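You operate a simulated robot arm through the tools that you are given. There is no shell and no other tool.

The job below is to be done with a simulated two-armed robot. You get a single attempt, and the scene is never put back.

Task
Load the two housings from the white shelf into the pallet and clamp both.
Fine: pull the shelf out all the way or nearly; push it in again.

The check looks at the end state, three seconds after you hand in, the way a careful person would. Anything else that was tipped, shoved, dropped, spilled or broken makes it a failure.

Robot
Two 7-joint arms with two-finger grippers on one trunk that stands fixed in place. Base frame: the origin is at the foot of the trunk, x ahead of it, y to its left, z up. Lengths are in cm, angles in rad, forces in N, time in s.
The left shoulder is at [6, 12.3, 102], the right one opposite. With the tool pointing down near the work surface each hand reaches from about 34 to 80 cm from the base axis, measured 20 degrees to its own side. Payload 1.47 kg a hand.
The tool frame of a hand sits at the grasp point between the pads (the TCP): z along the fingers, y along the line on which they close. The tips reach 1.6 cm beyond it. The gripper opens to 8.7 cm. The gripper's body begins 5.5 cm behind the TCP.
Orientation is told as [roll, pitch, yaw] about the base's x, y, z axes, in that order, counted from this pose: with the fingers straight down and closing along the base's y, the tool's x points along the base's -x, its y along +y and its z along -z.

Tools
- The arms move only by the tool jog_arm. It takes "left_motion", "right_motion" or both (then of equal length, played together; a hand with none holds still); each is a list of rows, each a list of 7 numbers: the shift along the base's x, y, z in mm, then the turn, a rotation vector about the base's x, y, z in rad, then the opening, from 0 (shut) to 1 (fully open). In form: [[tx, ty, tz, wx, wy, wz, hand], ...]. A call has 1 to 20 rows; each row is the pose to reach, as a shift and turn from the pose commanded when the call began. A row lasts 0.2 s, in which the tool goes at most 5 cm and 0.15 rad; a call with a longer step from one row to the next is refused whole, and so is a gripper value outside its range. Where a pose cannot be reached the arm comes as near as it can. A force on the tool above 90 N (or 10 N above the force at the start of the call, whichever is more), or a blocked arm, ends the call early, and 0.2 s more pass. The fingers move at their own pace (about 15.3 cm/s each) and stop on an object; they squeeze with about 28 N. The grip force told is the motor's: it shows also when the fingers shut on nothing. Time passes only in rows, and 0.2 s behind the last, so rows that repeat a pose let the fingers close. It gives the time, the measured TCP pose, the force on the tool (base axes), the opening and the grip force at its end, in the units of the frame above (readings bear some noise), with the torque about the TCP (base axes, N m) and any sound that the robot's microphone picked up.
- Cameras (640 x 400 px; columns grow to the right, rows downward): "scene" is now at [9.31, 1.12, 158.68]; the picture's right is [0.10, -0.99, 0.00], its down [-0.63, -0.06, -0.77] and it looks along [0.77, 0.08, -0.64] (base axes); focal length 315 px, centre (320, 200). "left" rides on the left gripper at [7.3, -1.2, -9] in its tool frame; the picture's right is [0.16, 0.99, 0.00], its down [-0.72, 0.12, -0.68] and it looks along [-0.67, 0.11, 0.73] (tool axes); focal length 247 px, centre (320, 200). "right" rides on the right gripper at [7.3, 1.2, -9] in its tool frame; the picture's right is [-0.16, 0.99, 0.00], its down [-0.72, -0.12, -0.68] and it looks along [-0.67, -0.11, 0.73] (tool axes); focal length 247 px, centre (320, 200). There is no depth. A picture from a camera that has moved, and an enlarged one, comes with that camera's place and axes in the base frame and with its lens.
- camera(camera): a new picture of that camera. No time passes.
- lift_body(by): slides the trunk up (or, below 0, down) by that many cm; the arms and the scene camera ride with it, the base frame stays. It gives what a move gives, with no picture.
- turn_head(pan, tilt): turns the head with the scene camera to pan (to the left, within 2.094 rad either way) and tilt (down, from -0.506 to 1.204), counted from straight ahead of the robot. It gives what a move gives.
- enlarge(camera, box): a new picture of the part [left, top, right, bottom] of that camera's present view, enlarged. No time passes.
- finish_job(): hands the job in; it is judged then, once.

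Nothing tells you positions but the pictures and the camera data. Unless the task says otherwise, let go and move clear before handing in.

The tools are called after "Emit:" by a JSON object that holds its "fn" and its "kwargs". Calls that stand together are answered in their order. jog_arm: Moves the arms, as the interface text tells. Its arguments: {"type":"object","properties":{"left_motion":{"type":"array","items":{"type":"array","items":{"type":"number"}}},"right_motion":{"type":"array","items":{"type":"array","items":{"type":"number"}}}},"required":[]} The other tools are called the same way: lift_body (by) slides the trunk up or down; turn_head (pan, tilt) turns the head that bears the scene camera; camera (camera) takes a picture; enlarge (camera, box) takes an enlarged picture of a part of a camera's view; finish_job () hands the job in.

At the start:

```text
time: 0.0
left_eef_pos: [48.49, 25.33, 134.17]
left_ee_rot: [-0.001, 0.0, 0.0]
left_ft_force: [0.1, -0.3, -0.3]
left_torque: [-0.04, -0.04, 0.01]
left_width: 8.69
left_grasp_force: 0.1
right_eef_pos: [45.22, -10.82, 136.74]
right_ee_rot: [-0.001, 0.0, -0.001]
right_ft_force: [-0.1, -0.2, 0.1]
right_torque: [0.03, 0.01, 0.0]
right_width: 8.7
right_grasp_force: 0.0
trunk travel left (down, up): [-17.5, 5.5]
head pan, tilt: [0.101, 0.691]
```

scene: 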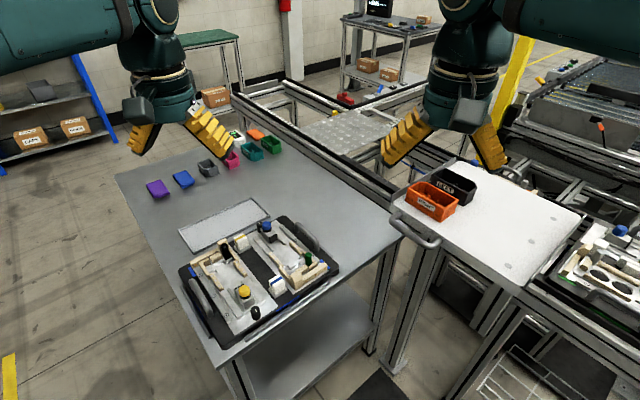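
right: 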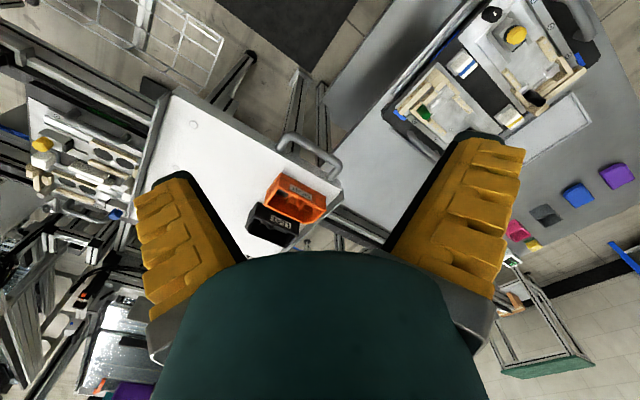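
left: 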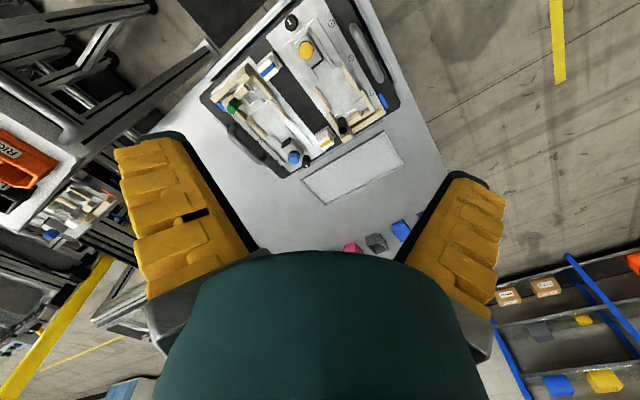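

I see a table with a black pallet carrying two fixtures, and a white shelf (right) with an orange and a black bin on it and a handle at its near-left corner. I'll look closer at each before moving.

Emit:
{"fn": "enlarge", "kwargs": {"camera": "scene", "box": [170, 190, 350, 350]}}

Emit:
{"fn": "enlarge", "kwargs": {"camera": "scene", "box": [370, 150, 640, 320]}}

Emit:
{"fn": "enlarge", "kwargs": {"camera": "right", "box": [380, 0, 640, 160]}}

Emit:
{"fn": "enlarge", "kwargs": {"camera": "right", "box": [0, 60, 360, 285]}}

Emit:
{"fn": "enlarge", "kwargs": {"camera": "left", "box": [190, 0, 430, 220]}}

```text
2.50 times, centred on (260, 270) of scene
camera zoom: at [9.31, 1.12, 158.68], right [0.1, -0.99, 0.0], down [-0.63, -0.06, -0.77], along [0.77, 0.08, -0.64], focal length 788 px, centre (470, 25)
```

zoom: 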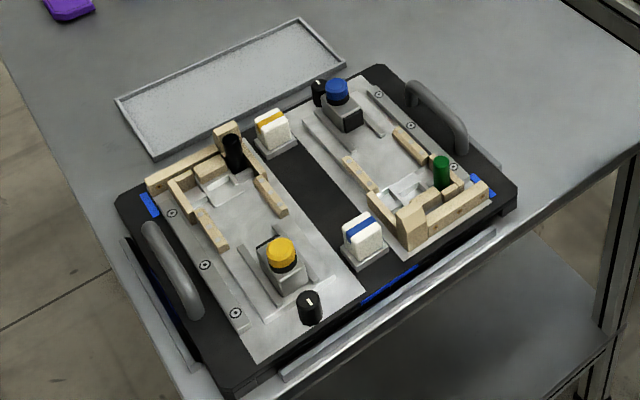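

```text
2.35 times, centred on (505, 235) of scene
camera zoom: at [9.31, 1.12, 158.68], right [0.1, -0.99, 0.0], down [-0.63, -0.06, -0.77], along [0.77, 0.08, -0.64], focal length 742 px, centre (-115, 118)
```

zoom: 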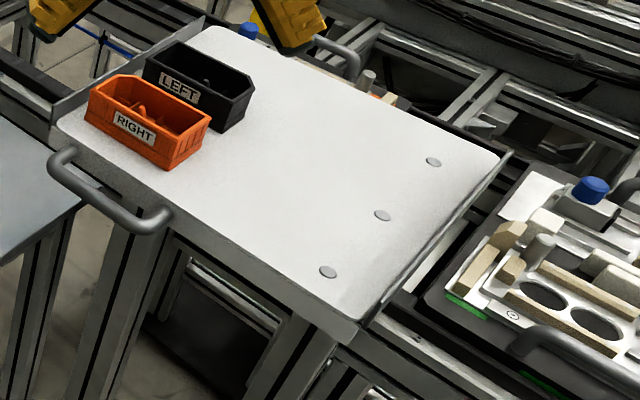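

```text
2.46 times, centred on (510, 80) of right
camera zoom: at [37.92, -9.57, 145.62], right [0.16, 0.99, 0.0], down [0.72, -0.12, 0.68], along [0.67, -0.11, -0.73], focal length 608 px, centre (-148, 495)
```

zoom: 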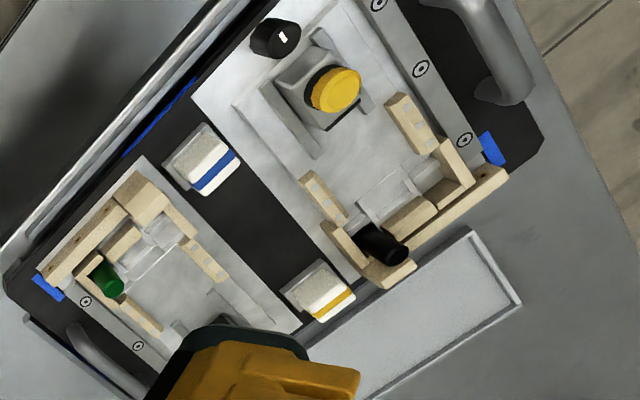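

```text
1.78 times, centred on (180, 172) of right
camera zoom: at [37.92, -9.57, 145.62], right [0.16, 0.99, 0.0], down [0.72, -0.12, 0.68], along [0.67, -0.11, -0.73], focal length 439 px, centre (569, 249)
```

zoom: 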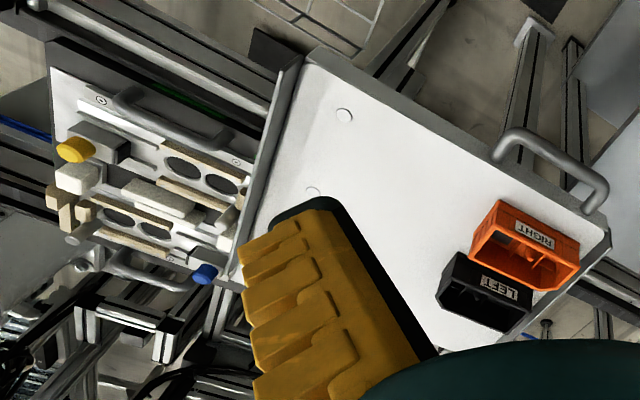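

```text
1.82 times, centred on (310, 110) of left
camera zoom: at [41.12, 24.27, 143.22], right [-0.16, 0.99, 0.0], down [0.72, 0.12, 0.68], along [0.67, 0.11, -0.73], focal length 449 px, centre (338, 364)
```

zoom: 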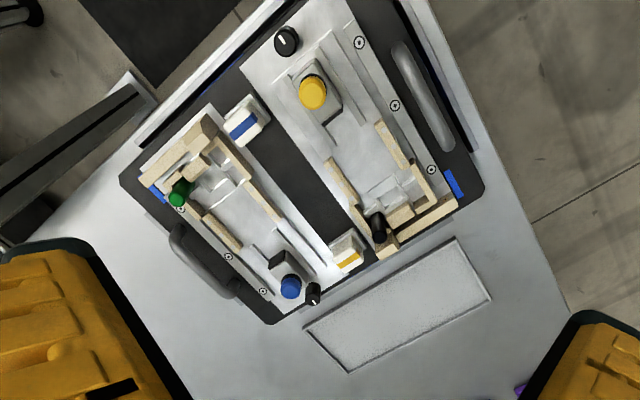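

The pallet's yellow knob triangulates to about (51, 23, 94), and the orange housing on the shelf to about (67, -17, 112), so the shelf is higher than the table. I'll turn the head to get cleaner views of the shelf and of the pallet.

Emit:
{"fn": "turn_head", "kwargs": {"pan": -0.45, "tilt": 0.75}}

Emit:
{"fn": "camera", "kwargs": {"camera": "scene"}}

Emit:
{"fn": "turn_head", "kwargs": {"pan": 0.3, "tilt": 1.0}}

Emit:
{"fn": "camera", "kwargs": {"camera": "scene"}}

```text
time: 1.0
left_eef_pos: [48.4, 25.38, 134.17]
left_ee_rot: [-0.002, 0.001, 0.001]
left_ft_force: [0.4, -0.1, 0.8]
left_torque: [-0.03, 0.01, 0.02]
left_width: 8.7
left_grasp_force: 0.1
right_eef_pos: [45.19, -10.84, 136.6]
right_ee_rot: [0.0, 0.0, -0.001]
right_ft_force: [1.0, 0.7, -0.8]
right_torque: [-0.01, -0.04, -0.01]
right_width: 8.71
right_grasp_force: 0.0
trunk travel left (down, up): [-17.5, 5.5]
head pan, tilt: [-0.45, 0.75]
```

```text
taken
camera scene: at [8.28, -3.35, 158.18], right [-0.43, -0.9, 0.0], down [-0.61, 0.3, -0.73], along [0.66, -0.32, -0.68], focal length 315 px, centre (320, 200)
```

scene: 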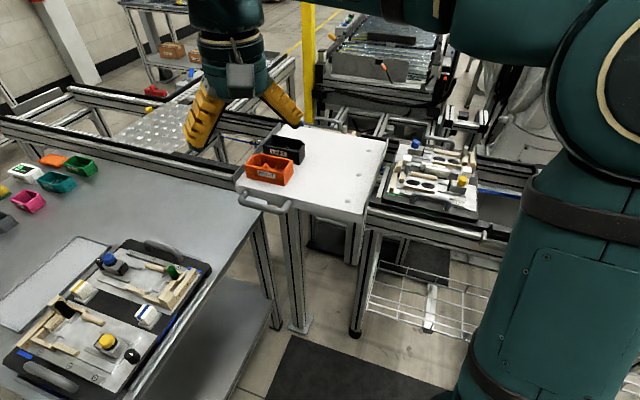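

```text
time: 2.1
left_eef_pos: [48.38, 25.4, 134.27]
left_ee_rot: [-0.001, 0.001, 0.0]
left_ft_force: [-0.5, -0.2, 1.1]
left_torque: [0.03, -0.01, 0.0]
left_width: 8.7
left_grasp_force: 0.0
right_eef_pos: [45.26, -10.75, 136.64]
right_ee_rot: [0.0, 0.001, 0.0]
right_ft_force: [0.1, -0.2, -0.3]
right_torque: [-0.01, -0.01, 0.01]
right_width: 8.7
right_grasp_force: 0.1
trunk travel left (down, up): [-17.5, 5.5]
head pan, tilt: [0.3, 1.0]
```

```text
taken
camera scene: at [7.48, 2.3, 156.27], right [0.29, -0.96, 0.0], down [-0.8, -0.25, -0.54], along [0.52, 0.16, -0.84], focal length 315 px, centre (320, 200)
```

scene: 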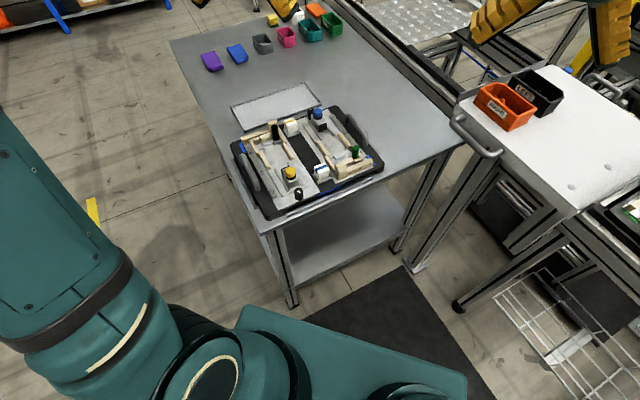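

The scene is clearer now. I'll enlarge the pallet, the shelf and the other parts from these head positions.

Emit:
{"fn": "enlarge", "kwargs": {"camera": "scene", "box": [220, 80, 396, 230]}}

Emit:
{"fn": "enlarge", "kwargs": {"camera": "scene", "box": [440, 40, 640, 240]}}

Emit:
{"fn": "enlarge", "kwargs": {"camera": "scene", "box": [190, 0, 360, 100]}}

Emit:
{"fn": "turn_head", "kwargs": {"pan": -0.5, "tilt": 0.6}}

Emit:
{"fn": "camera", "kwargs": {"camera": "scene"}}

Emit:
{"fn": "enlarge", "kwargs": {"camera": "scene", "box": [200, 120, 400, 280]}}

Emit:
{"fn": "enlarge", "kwargs": {"camera": "scene", "box": [340, 120, 540, 280]}}

```text
2.67 times, centred on (308, 155) of scene
camera zoom: at [7.48, 2.3, 156.27], right [0.29, -0.96, 0.0], down [-0.8, -0.25, -0.54], along [0.52, 0.16, -0.84], focal length 841 px, centre (352, 320)
```

zoom: 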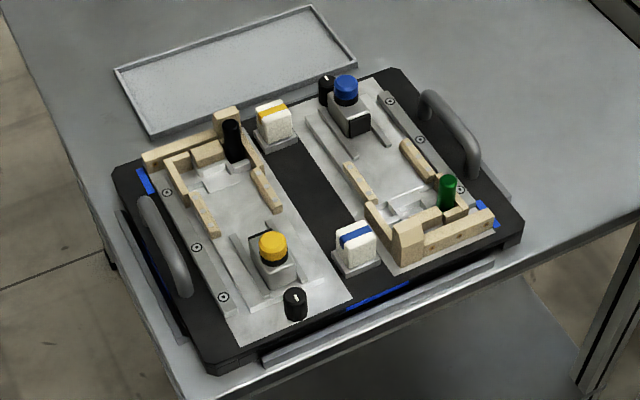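

```text
2.00 times, centred on (540, 140) of scene
camera zoom: at [7.48, 2.3, 156.27], right [0.29, -0.96, 0.0], down [-0.8, -0.25, -0.54], along [0.52, 0.16, -0.84], focal length 631 px, centre (-120, 320)
```

zoom: 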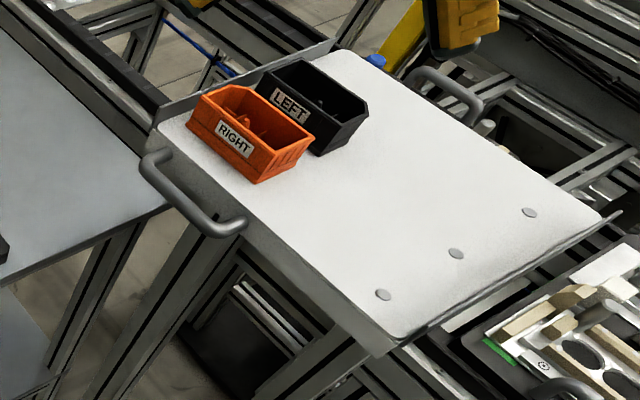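

```text
3.76 times, centred on (275, 50) of scene
camera zoom: at [7.48, 2.3, 156.27], right [0.29, -0.96, 0.0], down [-0.8, -0.25, -0.54], along [0.52, 0.16, -0.84], focal length 1187 px, centre (489, 765)
```

zoom: 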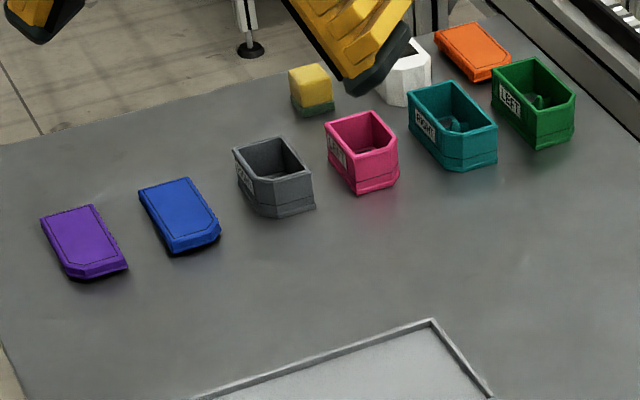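

```text
time: 3.2
left_eef_pos: [48.35, 25.33, 134.18]
left_ee_rot: [0.0, 0.0, 0.0]
left_ft_force: [0.2, 1.0, 0.2]
left_torque: [0.0, 0.02, 0.0]
left_width: 8.7
left_grasp_force: 0.0
right_eef_pos: [45.21, -10.77, 136.68]
right_ee_rot: [0.0, 0.0, -0.002]
right_ft_force: [0.9, -0.6, -0.1]
right_torque: [-0.02, 0.0, -0.02]
right_width: 8.69
right_grasp_force: 0.0
trunk travel left (down, up): [-17.5, 5.5]
head pan, tilt: [-0.499, 0.6]
```

```text
taken
camera scene: at [8.58, -3.98, 159.47], right [-0.48, -0.88, 0.0], down [-0.5, 0.27, -0.82], along [0.72, -0.39, -0.57], focal length 315 px, centre (320, 200)
```

scene: 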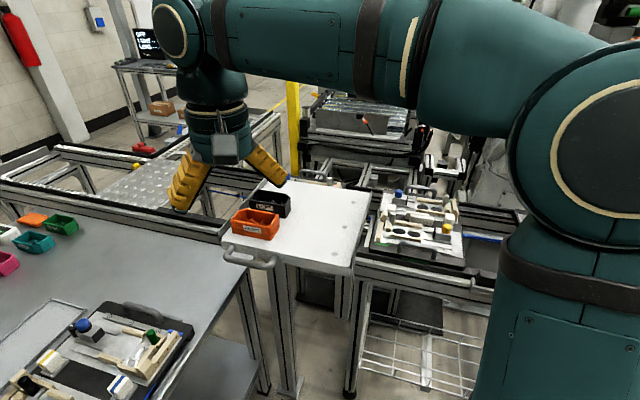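

```text
2.50 times, centred on (300, 200) of scene
camera zoom: at [8.58, -3.98, 159.47], right [-0.48, -0.88, 0.0], down [-0.5, 0.27, -0.82], along [0.72, -0.39, -0.57], focal length 788 px, centre (370, 200)
```

zoom: 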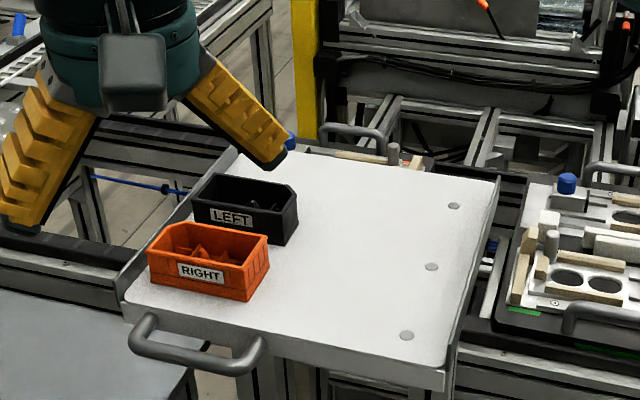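

```text
2.50 times, centred on (440, 200) of scene
camera zoom: at [8.58, -3.98, 159.47], right [-0.48, -0.88, 0.0], down [-0.5, 0.27, -0.82], along [0.72, -0.39, -0.57], focal length 788 px, centre (20, 200)
```

zoom: 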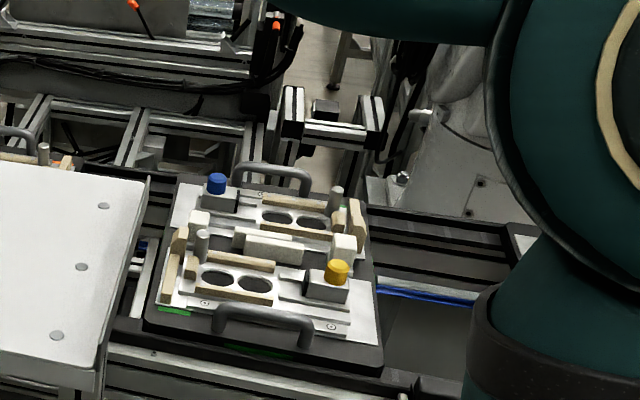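

The two housings sit on the shelf: RIGHT (orange, ~(67,-17)) and LEFT (black, ~(75,-23)), and the shelf has a handle on its front edge facing the robot. Now I'll bring the wrist cameras closer: right hand toward the shelf, left hand to view the pallet, both well above everything.

Emit:
{"fn": "jog_arm", "kwargs": {"right_motion": [[10, -10, -15, 0, 0, 0, 1], [25, -22, -35, 0, 0, 0, 1], [40, -34, -55, 0, 0, 0, 1], [55, -46, -75, 0, 0, 0, 1], [65, -56, -95, 0, 0, 0, 1], [70, -62, -105, 0, 0, 0, 1]], "left_motion": [[-9, -10, -35, 0, 0, 0, 1], [-18, -20, -70, 0, 0, 0, 1], [-27, -30, -105, 0, 0, 0, 1], [-36, -40, -140, 0, 0, 0, 1], [-45, -50, -175, 0, 0, 0, 1], [-54, -60, -205, 0, 0, 0, 1]]}}

Emit:
{"fn": "camera", "kwargs": {"camera": "left"}}

Emit:
{"fn": "camera", "kwargs": {"camera": "right"}}

Emit:
{"fn": "camera", "kwargs": {"camera": "scene"}}

```text
time: 4.6
left_eef_pos: [43.25, 19.77, 113.75]
left_ee_rot: [0.0, -0.001, 0.003]
left_ft_force: [0.2, 0.0, 0.1]
left_torque: [-0.02, -0.02, -0.01]
left_width: 8.73
left_grasp_force: 0.0
right_eef_pos: [52.28, -16.77, 126.53]
right_ee_rot: [0.001, 0.001, 0.001]
right_ft_force: [-0.3, 0.8, -1.5]
right_torque: [0.0, 0.01, 0.0]
right_width: 8.66
right_grasp_force: 0.1
trunk travel left (down, up): [-17.5, 5.5]
head pan, tilt: [-0.499, 0.6]
```

```text
taken
camera left: at [35.84, 18.63, 122.81], right [-0.16, 0.99, 0.0], down [0.72, 0.12, 0.68], along [0.67, 0.11, -0.73], focal length 247 px, centre (320, 200)
```

left: 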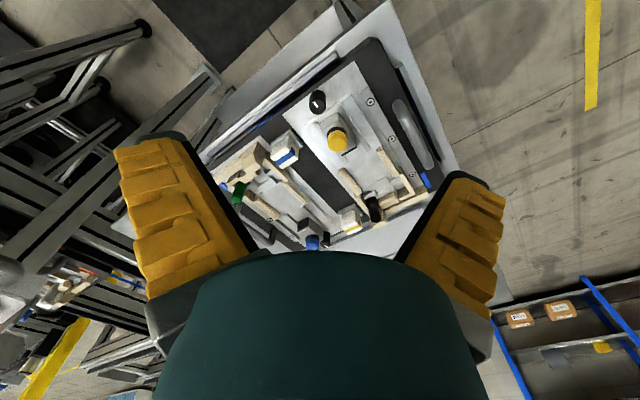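

```text
taken
camera right: at [44.97, -15.63, 135.36], right [0.16, 0.99, 0.0], down [0.72, -0.12, 0.68], along [0.67, -0.11, -0.73], focal length 247 px, centre (320, 200)
```

right: 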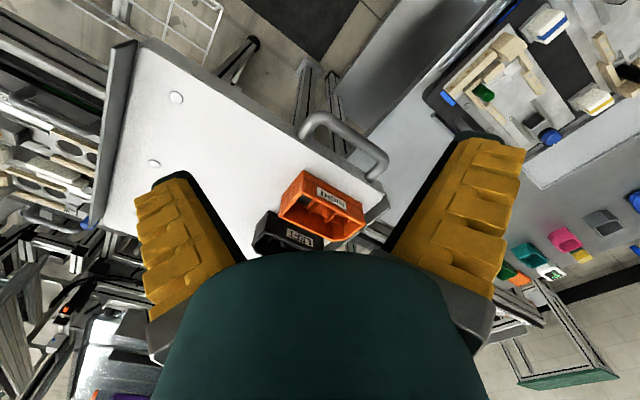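

```text
taken
camera scene: at [8.63, -4.0, 159.47], right [-0.48, -0.88, 0.0], down [-0.5, 0.27, -0.82], along [0.72, -0.39, -0.57], focal length 315 px, centre (320, 200)
```

scene: 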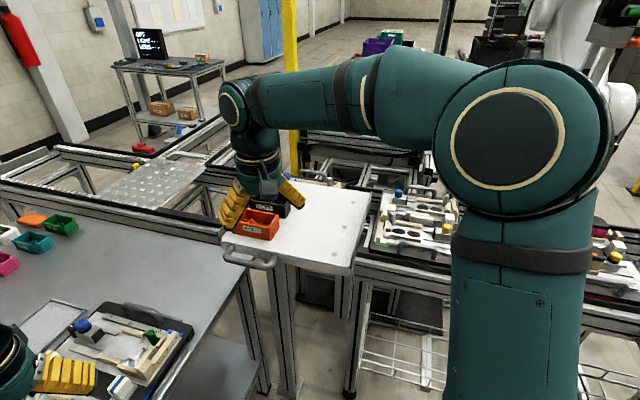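

The wrist views are upside-down relative to mine but usable. There's a monitor with text in the background, so I'll read that and enlarge the pallet and shelf views.

Emit:
{"fn": "enlarge", "kwargs": {"camera": "scene", "box": [125, 20, 175, 65]}}

Emit:
{"fn": "enlarge", "kwargs": {"camera": "left", "box": [210, 40, 450, 250]}}

Emit:
{"fn": "enlarge", "kwargs": {"camera": "right", "box": [100, 30, 400, 260]}}

Emit:
{"fn": "enlarge", "kwargs": {"camera": "scene", "box": [40, 280, 200, 400]}}

```text
8.89 times, centred on (150, 42) of scene
camera zoom: at [8.63, -4.0, 159.47], right [-0.48, -0.88, 0.0], down [-0.5, 0.27, -0.82], along [0.72, -0.39, -0.57], focal length 2803 px, centre (1831, 1600)
```

zoom: 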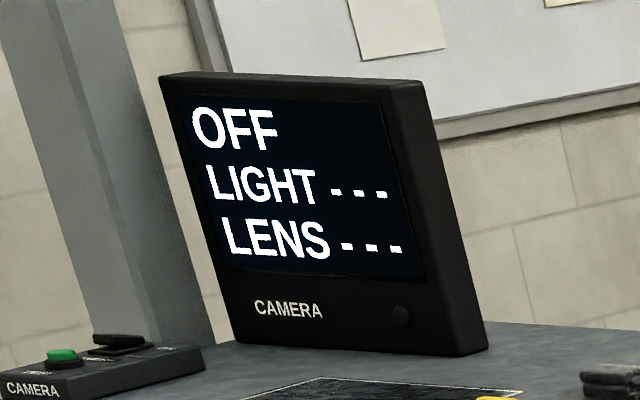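

```text
1.90 times, centred on (330, 145) of left
camera zoom: at [35.84, 18.63, 122.81], right [-0.16, 0.99, 0.0], down [0.72, 0.12, 0.68], along [0.67, 0.11, -0.73], focal length 470 px, centre (301, 305)
```

zoom: 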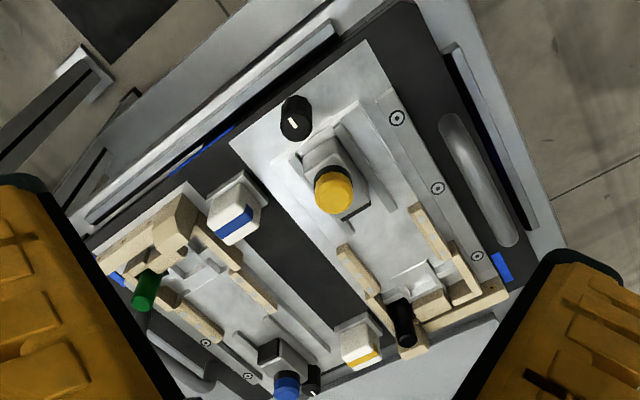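

```text
1.74 times, centred on (250, 145) of right
camera zoom: at [44.97, -15.63, 135.36], right [0.16, 0.99, 0.0], down [0.72, -0.12, 0.68], along [0.67, -0.11, -0.73], focal length 430 px, centre (442, 296)
```

zoom: 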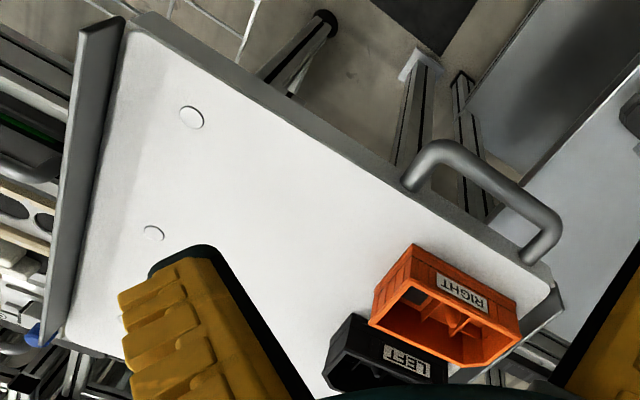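

```text
3.33 times, centred on (120, 340) of scene
camera zoom: at [8.63, -4.0, 159.47], right [-0.48, -0.88, 0.0], down [-0.5, 0.27, -0.82], along [0.72, -0.39, -0.57], focal length 1051 px, centre (987, -267)
```

zoom: 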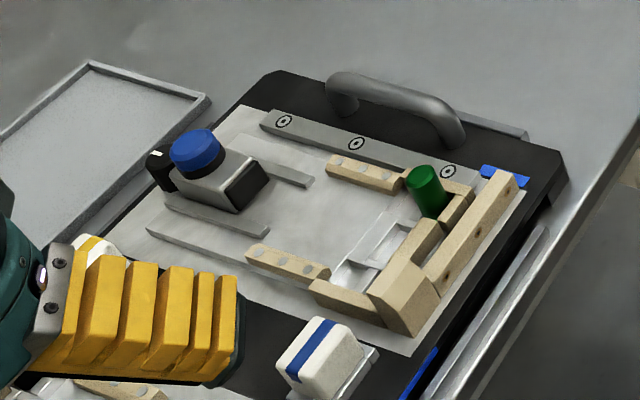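

The nest layout is visible: wooden chamfered stops at one end, side rails, a post (green/black), and a knob-topped slider clamp between two gray rails at the other end. I'll bring the left camera closer to understand the clamp and pockets.

Emit:
{"fn": "jog_arm", "kwargs": {"left_motion": [[5, 6, -25, 0, 0, 0, 1], [10, 12, -50, 0, 0, 0, 1], [15, 18, -75, 0, 0, 0, 1], [18, 25, -95, 0, 0, 0, 1]]}}

Emit:
{"fn": "camera", "kwargs": {"camera": "left"}}

Emit:
{"fn": "enlarge", "kwargs": {"camera": "left", "box": [200, 0, 460, 250]}}

Emit:
{"fn": "turn_head", "kwargs": {"pan": 0.35, "tilt": 0.85}}

Emit:
{"fn": "camera", "kwargs": {"camera": "scene"}}

```text
time: 5.6
left_eef_pos: [44.64, 22.16, 104.03]
left_ee_rot: [0.001, 0.001, 0.001]
left_ft_force: [0.8, -0.5, -0.2]
left_torque: [0.01, 0.0, 0.02]
left_width: 8.7
left_grasp_force: 0.1
right_eef_pos: [52.17, -16.77, 126.45]
right_ee_rot: [0.001, 0.0, -0.001]
right_ft_force: [-0.4, -0.1, -0.1]
right_torque: [0.02, -0.02, -0.03]
right_width: 8.7
right_grasp_force: 0.2
trunk travel left (down, up): [-17.5, 5.5]
head pan, tilt: [-0.499, 0.6]
```

```text
taken
camera left: at [37.33, 21.04, 113.07], right [-0.16, 0.99, 0.0], down [0.72, 0.12, 0.68], along [0.67, 0.11, -0.73], focal length 247 px, centre (320, 200)
```

left: 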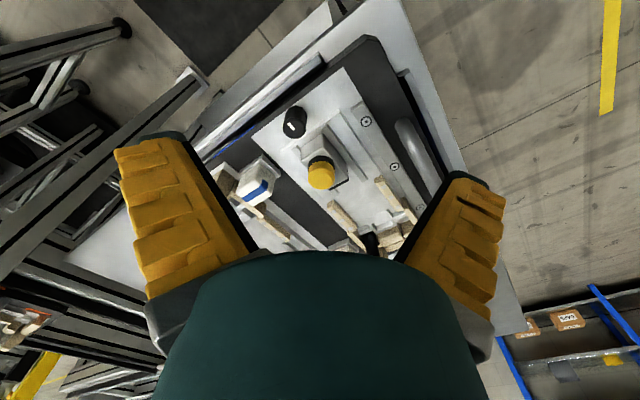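

```text
1.60 times, centred on (330, 125) of left
camera zoom: at [37.33, 21.04, 113.07], right [-0.16, 0.99, 0.0], down [0.72, 0.12, 0.68], along [0.67, 0.11, -0.73], focal length 395 px, centre (304, 320)
```

zoom: 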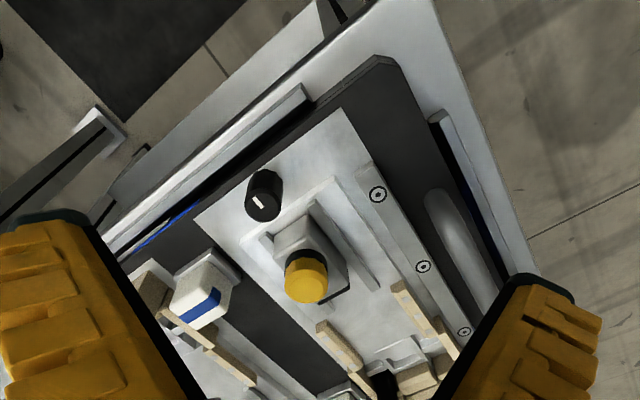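

```text
time: 6.8
left_eef_pos: [44.56, 22.09, 104.23]
left_ee_rot: [-0.001, -0.001, -0.001]
left_ft_force: [0.0, 0.7, 0.4]
left_torque: [-0.02, 0.0, -0.03]
left_width: 8.7
left_grasp_force: 0.0
right_eef_pos: [52.16, -16.76, 126.46]
right_ee_rot: [0.0, -0.001, 0.0]
right_ft_force: [-0.6, 0.5, -0.5]
right_torque: [0.02, -0.01, -0.02]
right_width: 8.71
right_grasp_force: 0.1
trunk travel left (down, up): [-17.5, 5.5]
head pan, tilt: [0.351, 0.85]
```

```text
taken
camera scene: at [8.17, 2.93, 157.38], right [0.34, -0.94, 0.0], down [-0.71, -0.26, -0.66], along [0.62, 0.23, -0.75], focal length 315 px, centre (320, 200)
```

scene: 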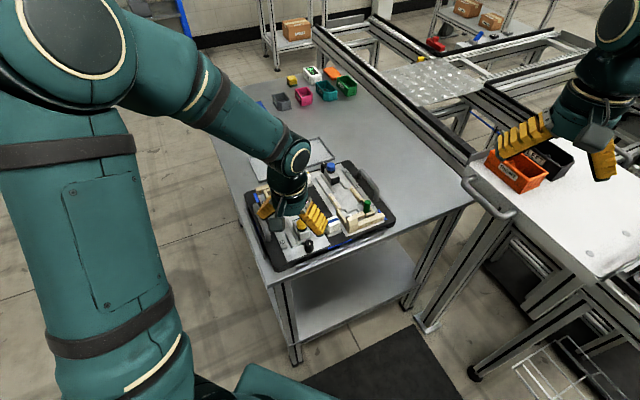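

The enlarged pictures render sharply, so I'll move the left hand aside and zoom hard with the scene camera on the nests, clamps and housings.

Emit:
{"fn": "jog_arm", "kwargs": {"left_motion": [[0, 0, 40, 0, 0, 0, 1], [0, 30, 80, 0, 0, 0, 1], [0, 70, 110, 0, 0, 0, 1], [0, 115, 120, 0, 0, 0, 1], [0, 160, 120, 0, 0, 0, 1], [0, 200, 120, 0, 0, 0, 1]]}}

Emit:
{"fn": "camera", "kwargs": {"camera": "scene"}}

Emit:
{"fn": "enlarge", "kwargs": {"camera": "scene", "box": [240, 180, 330, 270]}}

Emit:
{"fn": "enlarge", "kwargs": {"camera": "scene", "box": [310, 150, 400, 240]}}

Emit:
{"fn": "enlarge", "kwargs": {"camera": "scene", "box": [470, 120, 590, 220]}}

Emit:
{"fn": "enlarge", "kwargs": {"camera": "scene", "box": [270, 60, 370, 120]}}

```text
time: 8.2
left_eef_pos: [44.66, 41.94, 116.48]
left_ee_rot: [-0.003, 0.0, 0.0]
left_ft_force: [0.4, 0.7, -0.5]
left_torque: [-0.03, 0.01, 0.01]
left_width: 8.68
left_grasp_force: 0.0
right_eef_pos: [52.33, -16.77, 126.45]
right_ee_rot: [0.0, -0.001, 0.001]
right_ft_force: [-0.1, 0.8, 0.0]
right_torque: [0.01, -0.04, -0.03]
right_width: 8.7
right_grasp_force: 0.1
trunk travel left (down, up): [-17.5, 5.5]
head pan, tilt: [0.351, 0.85]
```

```text
taken
camera scene: at [8.21, 3.02, 157.38], right [0.34, -0.94, 0.0], down [-0.71, -0.26, -0.66], along [0.62, 0.23, -0.75], focal length 315 px, centre (320, 200)
```

scene: 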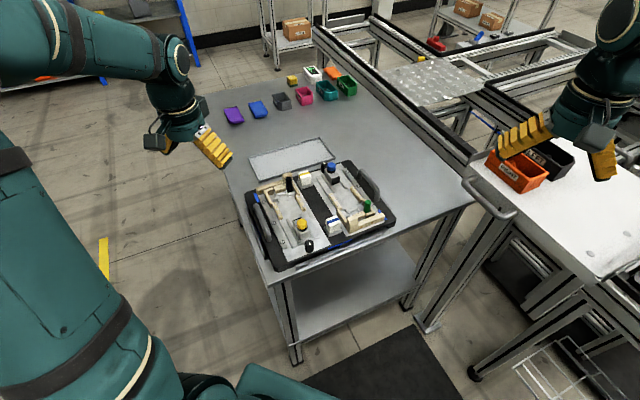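

```text
4.44 times, centred on (285, 225) of scene
camera zoom: at [8.21, 3.02, 157.38], right [0.34, -0.94, 0.0], down [-0.71, -0.26, -0.66], along [0.62, 0.23, -0.75], focal length 1401 px, centre (476, 89)
```

zoom: 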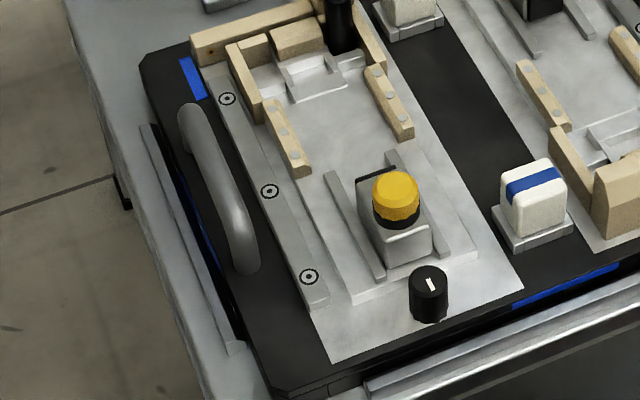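

```text
4.44 times, centred on (355, 195) of scene
camera zoom: at [8.21, 3.02, 157.38], right [0.34, -0.94, 0.0], down [-0.71, -0.26, -0.66], along [0.62, 0.23, -0.75], focal length 1401 px, centre (164, 222)
```

zoom: 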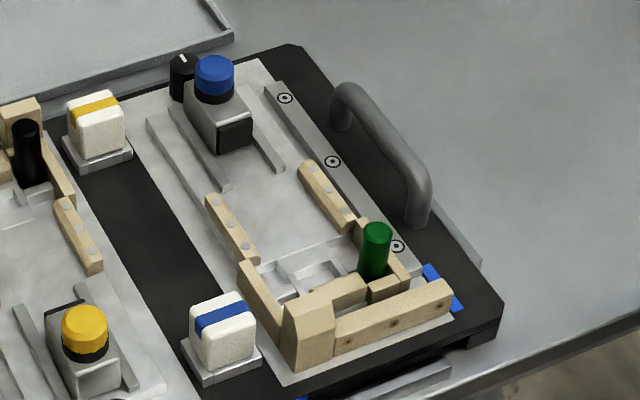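

```text
4.00 times, centred on (530, 170) of scene
camera zoom: at [8.21, 3.02, 157.38], right [0.34, -0.94, 0.0], down [-0.71, -0.26, -0.66], along [0.62, 0.23, -0.75], focal length 1261 px, centre (-520, 320)
```

zoom: 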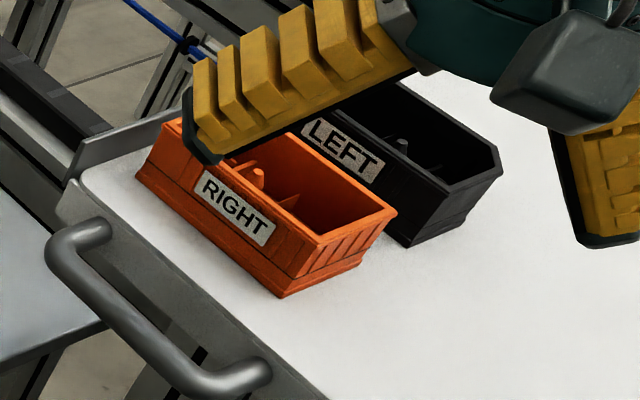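

```text
6.40 times, centred on (320, 90) of scene
camera zoom: at [8.21, 3.02, 157.38], right [0.34, -0.94, 0.0], down [-0.71, -0.26, -0.66], along [0.62, 0.23, -0.75], focal length 2018 px, centre (320, 904)
```

zoom: 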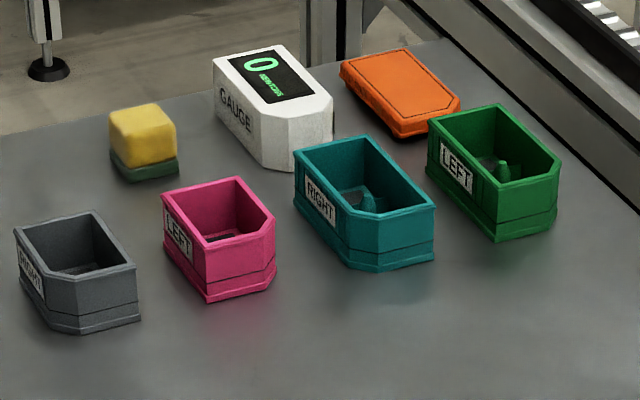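

Very informative: housings are handed (LEFT/RIGHT) with chamfered corners, and nests have a chamfered corner stop plus a post. I'll move the right hand away from the shelf and zoom in on the housings, gauge, dials and pockets.

Emit:
{"fn": "jog_arm", "kwargs": {"right_motion": [[-20, 0, 30, 0, 0, 0, 1], [-50, -30, 45, 0, 0, 0, 1], [-80, -70, 55, 0, 0, 0, 1], [-100, -110, 60, 0, 0, 0, 1], [-110, -150, 60, 0, 0, 0, 1], [-110, -190, 60, 0, 0, 0, 1]]}}

Emit:
{"fn": "enlarge", "kwargs": {"camera": "scene", "box": [470, 130, 590, 205]}}

Emit:
{"fn": "enlarge", "kwargs": {"camera": "scene", "box": [480, 135, 560, 195]}}

Emit:
{"fn": "enlarge", "kwargs": {"camera": "scene", "box": [300, 60, 365, 110]}}

Emit:
{"fn": "enlarge", "kwargs": {"camera": "scene", "box": [255, 165, 315, 210]}}

Emit:
{"fn": "enlarge", "kwargs": {"camera": "scene", "box": [335, 190, 400, 240]}}

```text
refused: row 3 steps farther than a row can; nothing moved
```

```text
5.33 times, centred on (530, 168) of scene
camera zoom: at [8.21, 3.02, 157.38], right [0.34, -0.94, 0.0], down [-0.71, -0.26, -0.66], along [0.62, 0.23, -0.75], focal length 1682 px, centre (-800, 373)
```

zoom: 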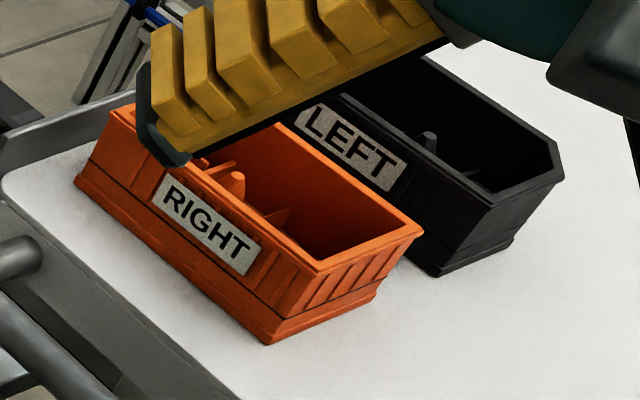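

```text
6.67 times, centred on (520, 165) of scene
camera zoom: at [8.21, 3.02, 157.38], right [0.34, -0.94, 0.0], down [-0.71, -0.26, -0.66], along [0.62, 0.23, -0.75], focal length 2102 px, centre (-1013, 433)
```

zoom: 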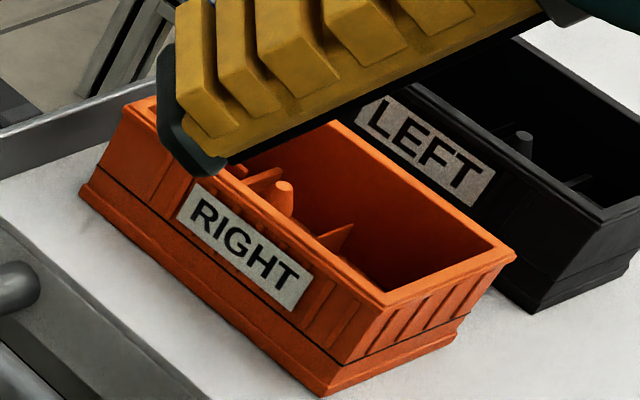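

```text
8.00 times, centred on (332, 85) of scene
camera zoom: at [8.21, 3.02, 157.38], right [0.34, -0.94, 0.0], down [-0.71, -0.26, -0.66], along [0.62, 0.23, -0.75], focal length 2522 px, centre (220, 1120)
```

zoom: 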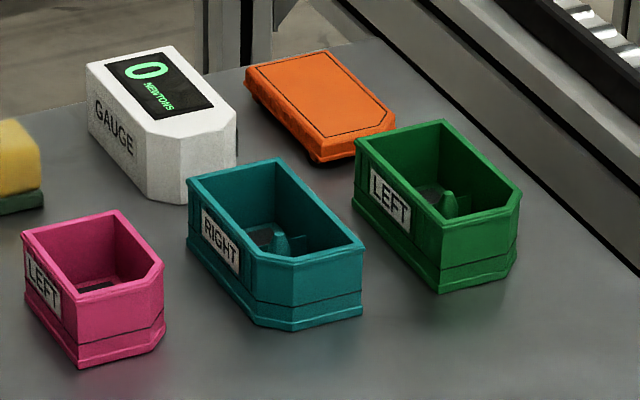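

```text
8.89 times, centred on (285, 188) of scene
camera zoom: at [8.21, 3.02, 157.38], right [0.34, -0.94, 0.0], down [-0.71, -0.26, -0.66], along [0.62, 0.23, -0.75], focal length 2803 px, centre (631, 311)
```

zoom: 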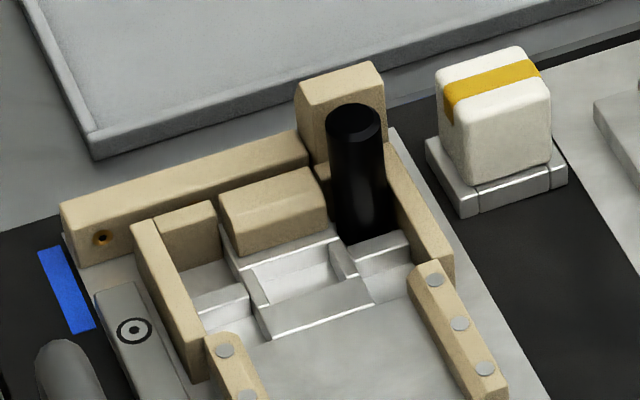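

```text
8.00 times, centred on (368, 215) of scene
camera zoom: at [8.21, 3.02, 157.38], right [0.34, -0.94, 0.0], down [-0.71, -0.26, -0.66], along [0.62, 0.23, -0.75], focal length 2522 px, centre (-60, 80)
```

zoom: 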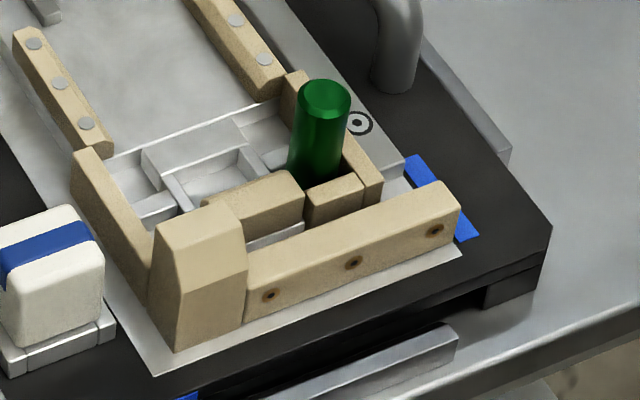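

One right-hand step was too long, so nothing moved; I'll retreat with smaller steps and then look at the housings' chamfers unobstructed.

Emit:
{"fn": "jog_arm", "kwargs": {"right_motion": [[-20, 0, 30, 0, 0, 0, 1], [-45, -25, 45, 0, 0, 0, 1], [-70, -55, 55, 0, 0, 0, 1], [-90, -90, 60, 0, 0, 0, 1], [-105, -130, 60, 0, 0, 0, 1], [-110, -170, 60, 0, 0, 0, 1]]}}

Emit:
{"fn": "enlarge", "kwargs": {"camera": "scene", "box": [470, 130, 590, 205]}}

Emit:
{"fn": "enlarge", "kwargs": {"camera": "scene", "box": [450, 120, 640, 270]}}

Emit:
{"fn": "turn_head", "kwargs": {"pan": -0.3, "tilt": 0.75}}

Emit:
{"fn": "camera", "kwargs": {"camera": "scene"}}

```text
time: 9.6
left_eef_pos: [44.58, 41.78, 116.44]
left_ee_rot: [0.001, 0.0, -0.001]
left_ft_force: [0.8, -0.3, 0.2]
left_torque: [0.0, 0.0, 0.01]
left_width: 8.7
left_grasp_force: 0.0
right_eef_pos: [41.36, -33.9, 132.42]
right_ee_rot: [0.001, 0.001, 0.0]
right_ft_force: [0.7, -0.3, -0.3]
right_torque: [0.04, 0.0, 0.01]
right_width: 8.68
right_grasp_force: 0.0
trunk travel left (down, up): [-17.5, 5.5]
head pan, tilt: [0.351, 0.85]
```

```text
5.33 times, centred on (530, 168) of scene
camera zoom: at [8.21, 2.86, 157.38], right [0.34, -0.94, 0.0], down [-0.71, -0.26, -0.66], along [0.62, 0.23, -0.75], focal length 1682 px, centre (-800, 373)
```

zoom: 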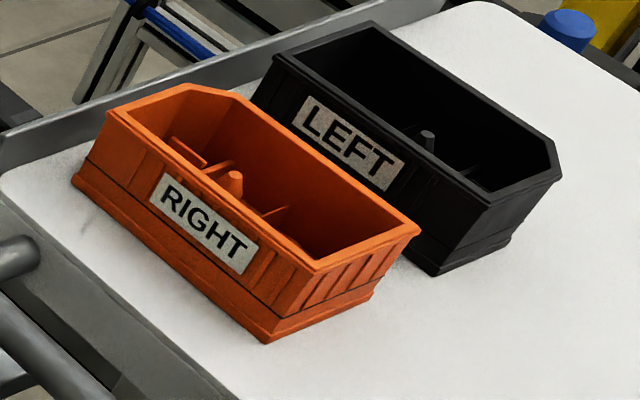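

```text
2.67 times, centred on (545, 195) of scene
camera zoom: at [8.21, 2.86, 157.38], right [0.34, -0.94, 0.0], down [-0.71, -0.26, -0.66], along [0.62, 0.23, -0.75], focal length 841 px, centre (-280, 213)
```

zoom: 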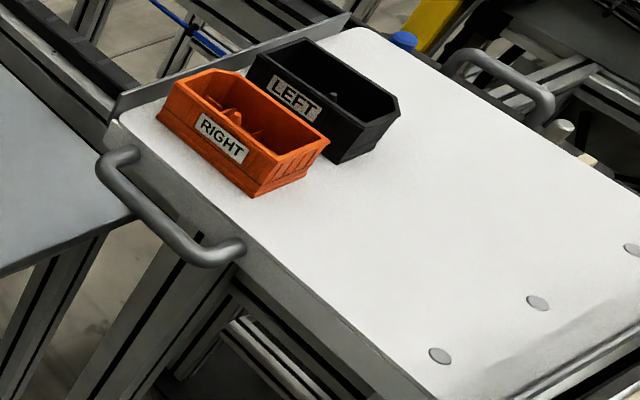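

```text
time: 10.6
left_eef_pos: [44.7, 41.79, 116.38]
left_ee_rot: [0.0, -0.002, -0.001]
left_ft_force: [-0.2, 0.4, 0.4]
left_torque: [0.0, -0.02, 0.03]
left_width: 8.73
left_grasp_force: 0.0
right_eef_pos: [41.37, -33.69, 132.58]
right_ee_rot: [0.001, 0.0, 0.001]
right_ft_force: [0.0, 1.0, -0.5]
right_torque: [0.0, -0.01, 0.0]
right_width: 8.69
right_grasp_force: 0.1
trunk travel left (down, up): [-17.5, 5.5]
head pan, tilt: [-0.3, 0.75]
```

```text
taken
camera scene: at [8.73, -2.18, 158.18], right [-0.29, -0.96, 0.0], down [-0.65, 0.2, -0.73], along [0.7, -0.22, -0.68], focal length 315 px, centre (320, 200)
```

scene: 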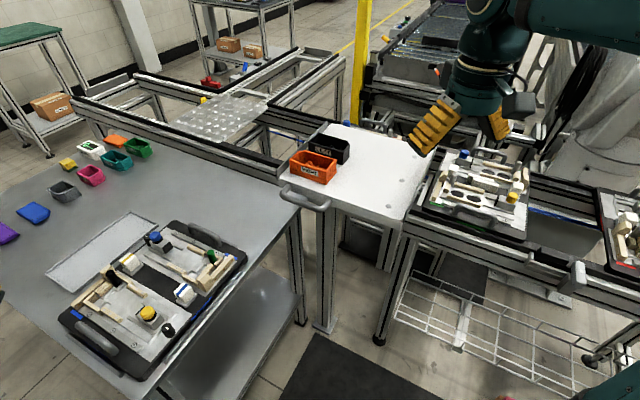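

Orange RIGHT has its chamfer on the far-left corner (front-right), black LEFT on the far-right corner (front-left). I'll check the other pallets on the conveyor to be sure which one is meant.

Emit:
{"fn": "enlarge", "kwargs": {"camera": "scene", "box": [405, 135, 545, 255]}}

Emit:
{"fn": "enlarge", "kwargs": {"camera": "scene", "box": [560, 170, 640, 300]}}

Emit:
{"fn": "enlarge", "kwargs": {"camera": "scene", "box": [275, 110, 435, 230]}}

Emit:
{"fn": "enlarge", "kwargs": {"camera": "scene", "box": [50, 210, 250, 390]}}

Emit:
{"fn": "turn_head", "kwargs": {"pan": -0.9, "tilt": 0.7}}

Emit:
{"fn": "camera", "kwargs": {"camera": "scene"}}

```text
3.33 times, centred on (475, 195) of scene
camera zoom: at [8.73, -2.18, 158.18], right [-0.29, -0.96, 0.0], down [-0.65, 0.2, -0.73], along [0.7, -0.22, -0.68], focal length 1051 px, centre (-197, 217)
```

zoom: 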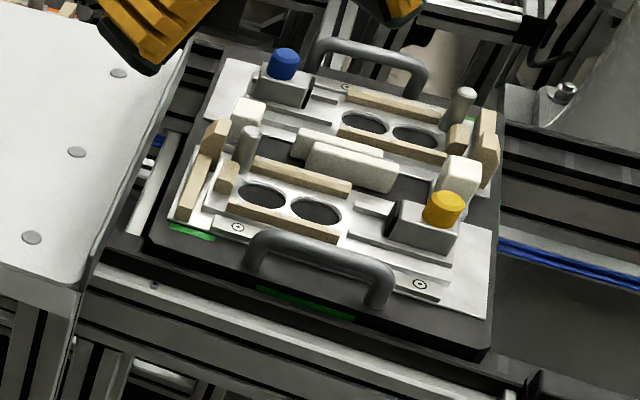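

```text
3.08 times, centred on (600, 235) of scene
camera zoom: at [8.73, -2.18, 158.18], right [-0.29, -0.96, 0.0], down [-0.65, 0.2, -0.73], along [0.7, -0.22, -0.68], focal length 970 px, centre (-542, 92)
```

zoom: 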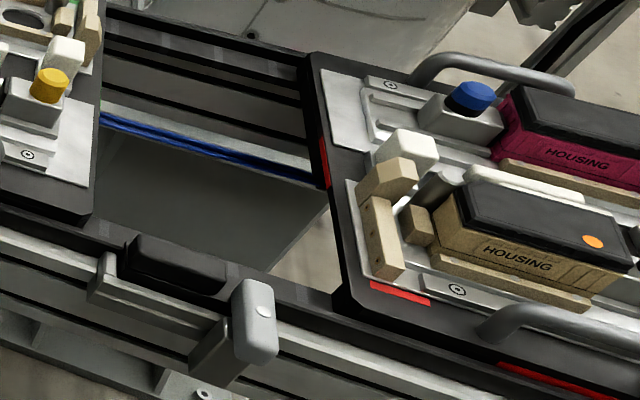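

```text
3.33 times, centred on (355, 170) of scene
camera zoom: at [8.73, -2.18, 158.18], right [-0.29, -0.96, 0.0], down [-0.65, 0.2, -0.73], along [0.7, -0.22, -0.68], focal length 1051 px, centre (203, 300)
```

zoom: 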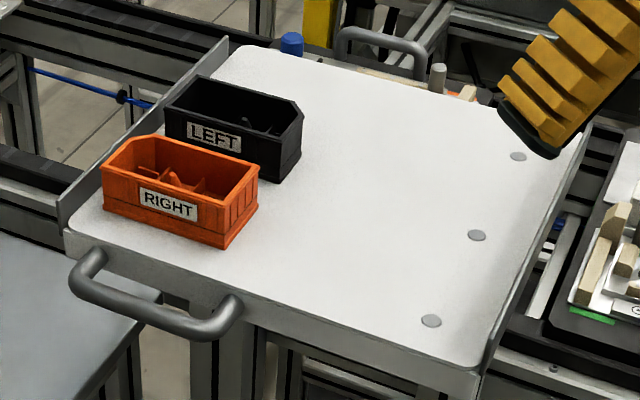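

```text
2.22 times, centred on (150, 300) of scene
camera zoom: at [8.73, -2.18, 158.18], right [-0.29, -0.96, 0.0], down [-0.65, 0.2, -0.73], along [0.7, -0.22, -0.68], focal length 701 px, centre (698, -22)
```

zoom: 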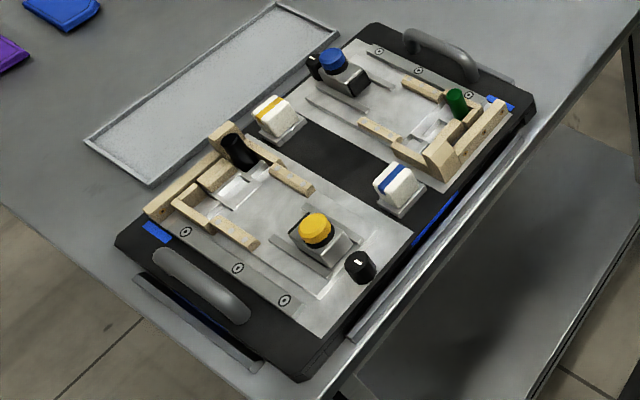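

```text
time: 11.6
left_eef_pos: [44.65, 41.86, 116.4]
left_ee_rot: [0.0, 0.0, -0.001]
left_ft_force: [0.3, 0.8, -0.9]
left_torque: [-0.03, -0.02, 0.04]
left_width: 8.71
left_grasp_force: 0.1
right_eef_pos: [41.21, -33.62, 132.44]
right_ee_rot: [0.0, 0.0, 0.0]
right_ft_force: [0.4, 0.6, 0.0]
right_torque: [-0.02, 0.01, -0.01]
right_width: 8.69
right_grasp_force: 0.1
trunk travel left (down, up): [-17.5, 5.5]
head pan, tilt: [-0.901, 0.7]
```

```text
taken
camera scene: at [6.1, -6.4, 158.61], right [-0.78, -0.62, 0.0], down [-0.4, 0.5, -0.76], along [0.48, -0.6, -0.64], focal length 315 px, centre (320, 200)
```

scene: 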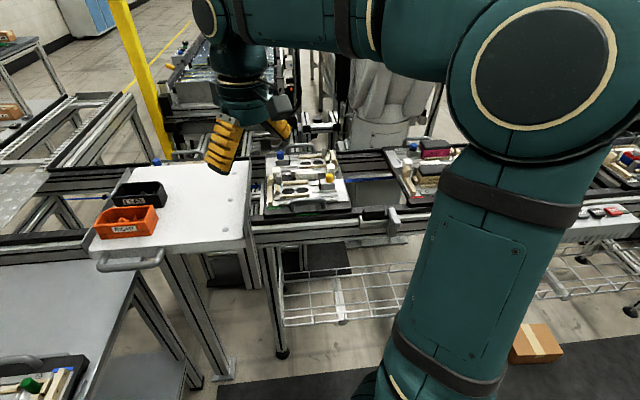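

The conveyor carries more pallets — one (red tags) already loaded with clamped housings, which shows what "loaded and clamped" looks like, and something is partly visible behind the shelf. I'll zoom on each.

Emit:
{"fn": "enlarge", "kwargs": {"camera": "scene", "box": [380, 125, 480, 215]}}

Emit:
{"fn": "enlarge", "kwargs": {"camera": "scene", "box": [250, 140, 360, 220]}}

Emit:
{"fn": "enlarge", "kwargs": {"camera": "scene", "box": [110, 120, 280, 230]}}

Emit:
{"fn": "enlarge", "kwargs": {"camera": "scene", "box": [540, 130, 640, 230]}}

Emit:
{"fn": "enlarge", "kwargs": {"camera": "scene", "box": [80, 220, 280, 390]}}

```text
4.44 times, centred on (430, 170) of scene
camera zoom: at [6.1, -6.4, 158.61], right [-0.78, -0.62, 0.0], down [-0.4, 0.5, -0.76], along [0.48, -0.6, -0.64], focal length 1401 px, centre (-169, 333)
```

zoom: 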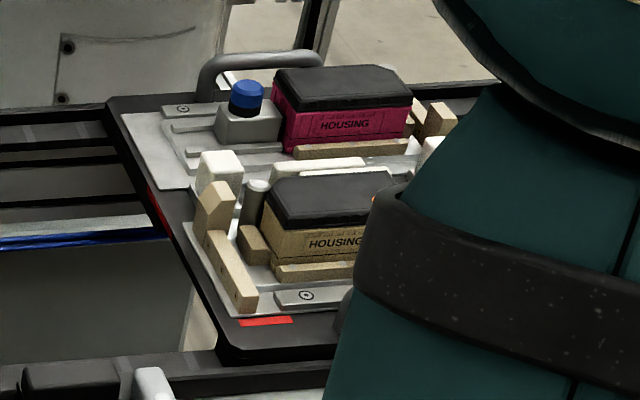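

```text
5.00 times, centred on (305, 180) of scene
camera zoom: at [6.1, -6.4, 158.61], right [-0.78, -0.62, 0.0], down [-0.4, 0.5, -0.76], along [0.48, -0.6, -0.64], focal length 1576 px, centre (395, 300)
```

zoom: 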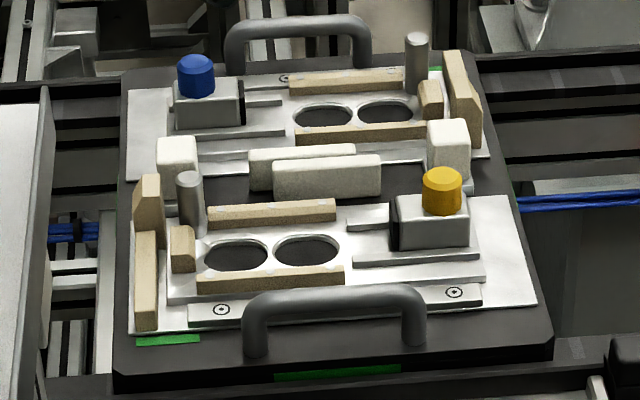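

```text
3.64 times, centred on (195, 175) of scene
camera zoom: at [6.1, -6.4, 158.61], right [-0.78, -0.62, 0.0], down [-0.4, 0.5, -0.76], along [0.48, -0.6, -0.64], focal length 1146 px, centre (774, 291)
```

zoom: 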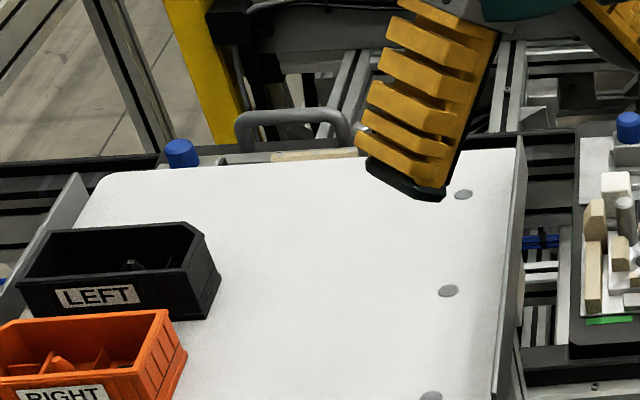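

```text
4.00 times, centred on (590, 180) of scene
camera zoom: at [6.1, -6.4, 158.61], right [-0.78, -0.62, 0.0], down [-0.4, 0.5, -0.76], along [0.48, -0.6, -0.64], focal length 1261 px, centre (-760, 280)
```

zoom: 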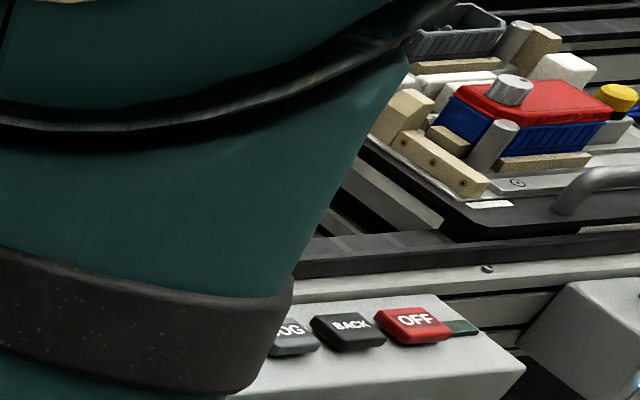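

```text
2.35 times, centred on (180, 305) of scene
camera zoom: at [6.1, -6.4, 158.61], right [-0.78, -0.62, 0.0], down [-0.4, 0.5, -0.76], along [0.48, -0.6, -0.64], focal length 742 px, centre (649, -47)
```

zoom: 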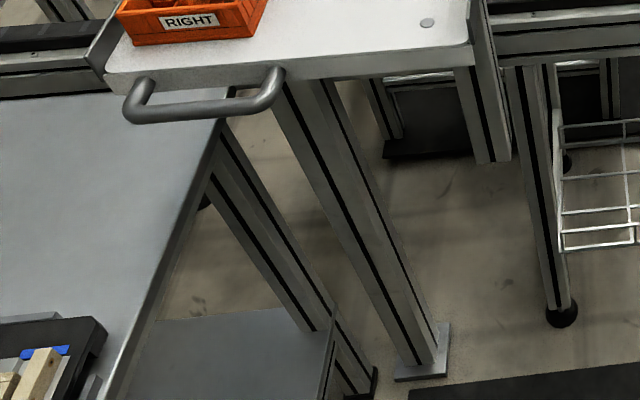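

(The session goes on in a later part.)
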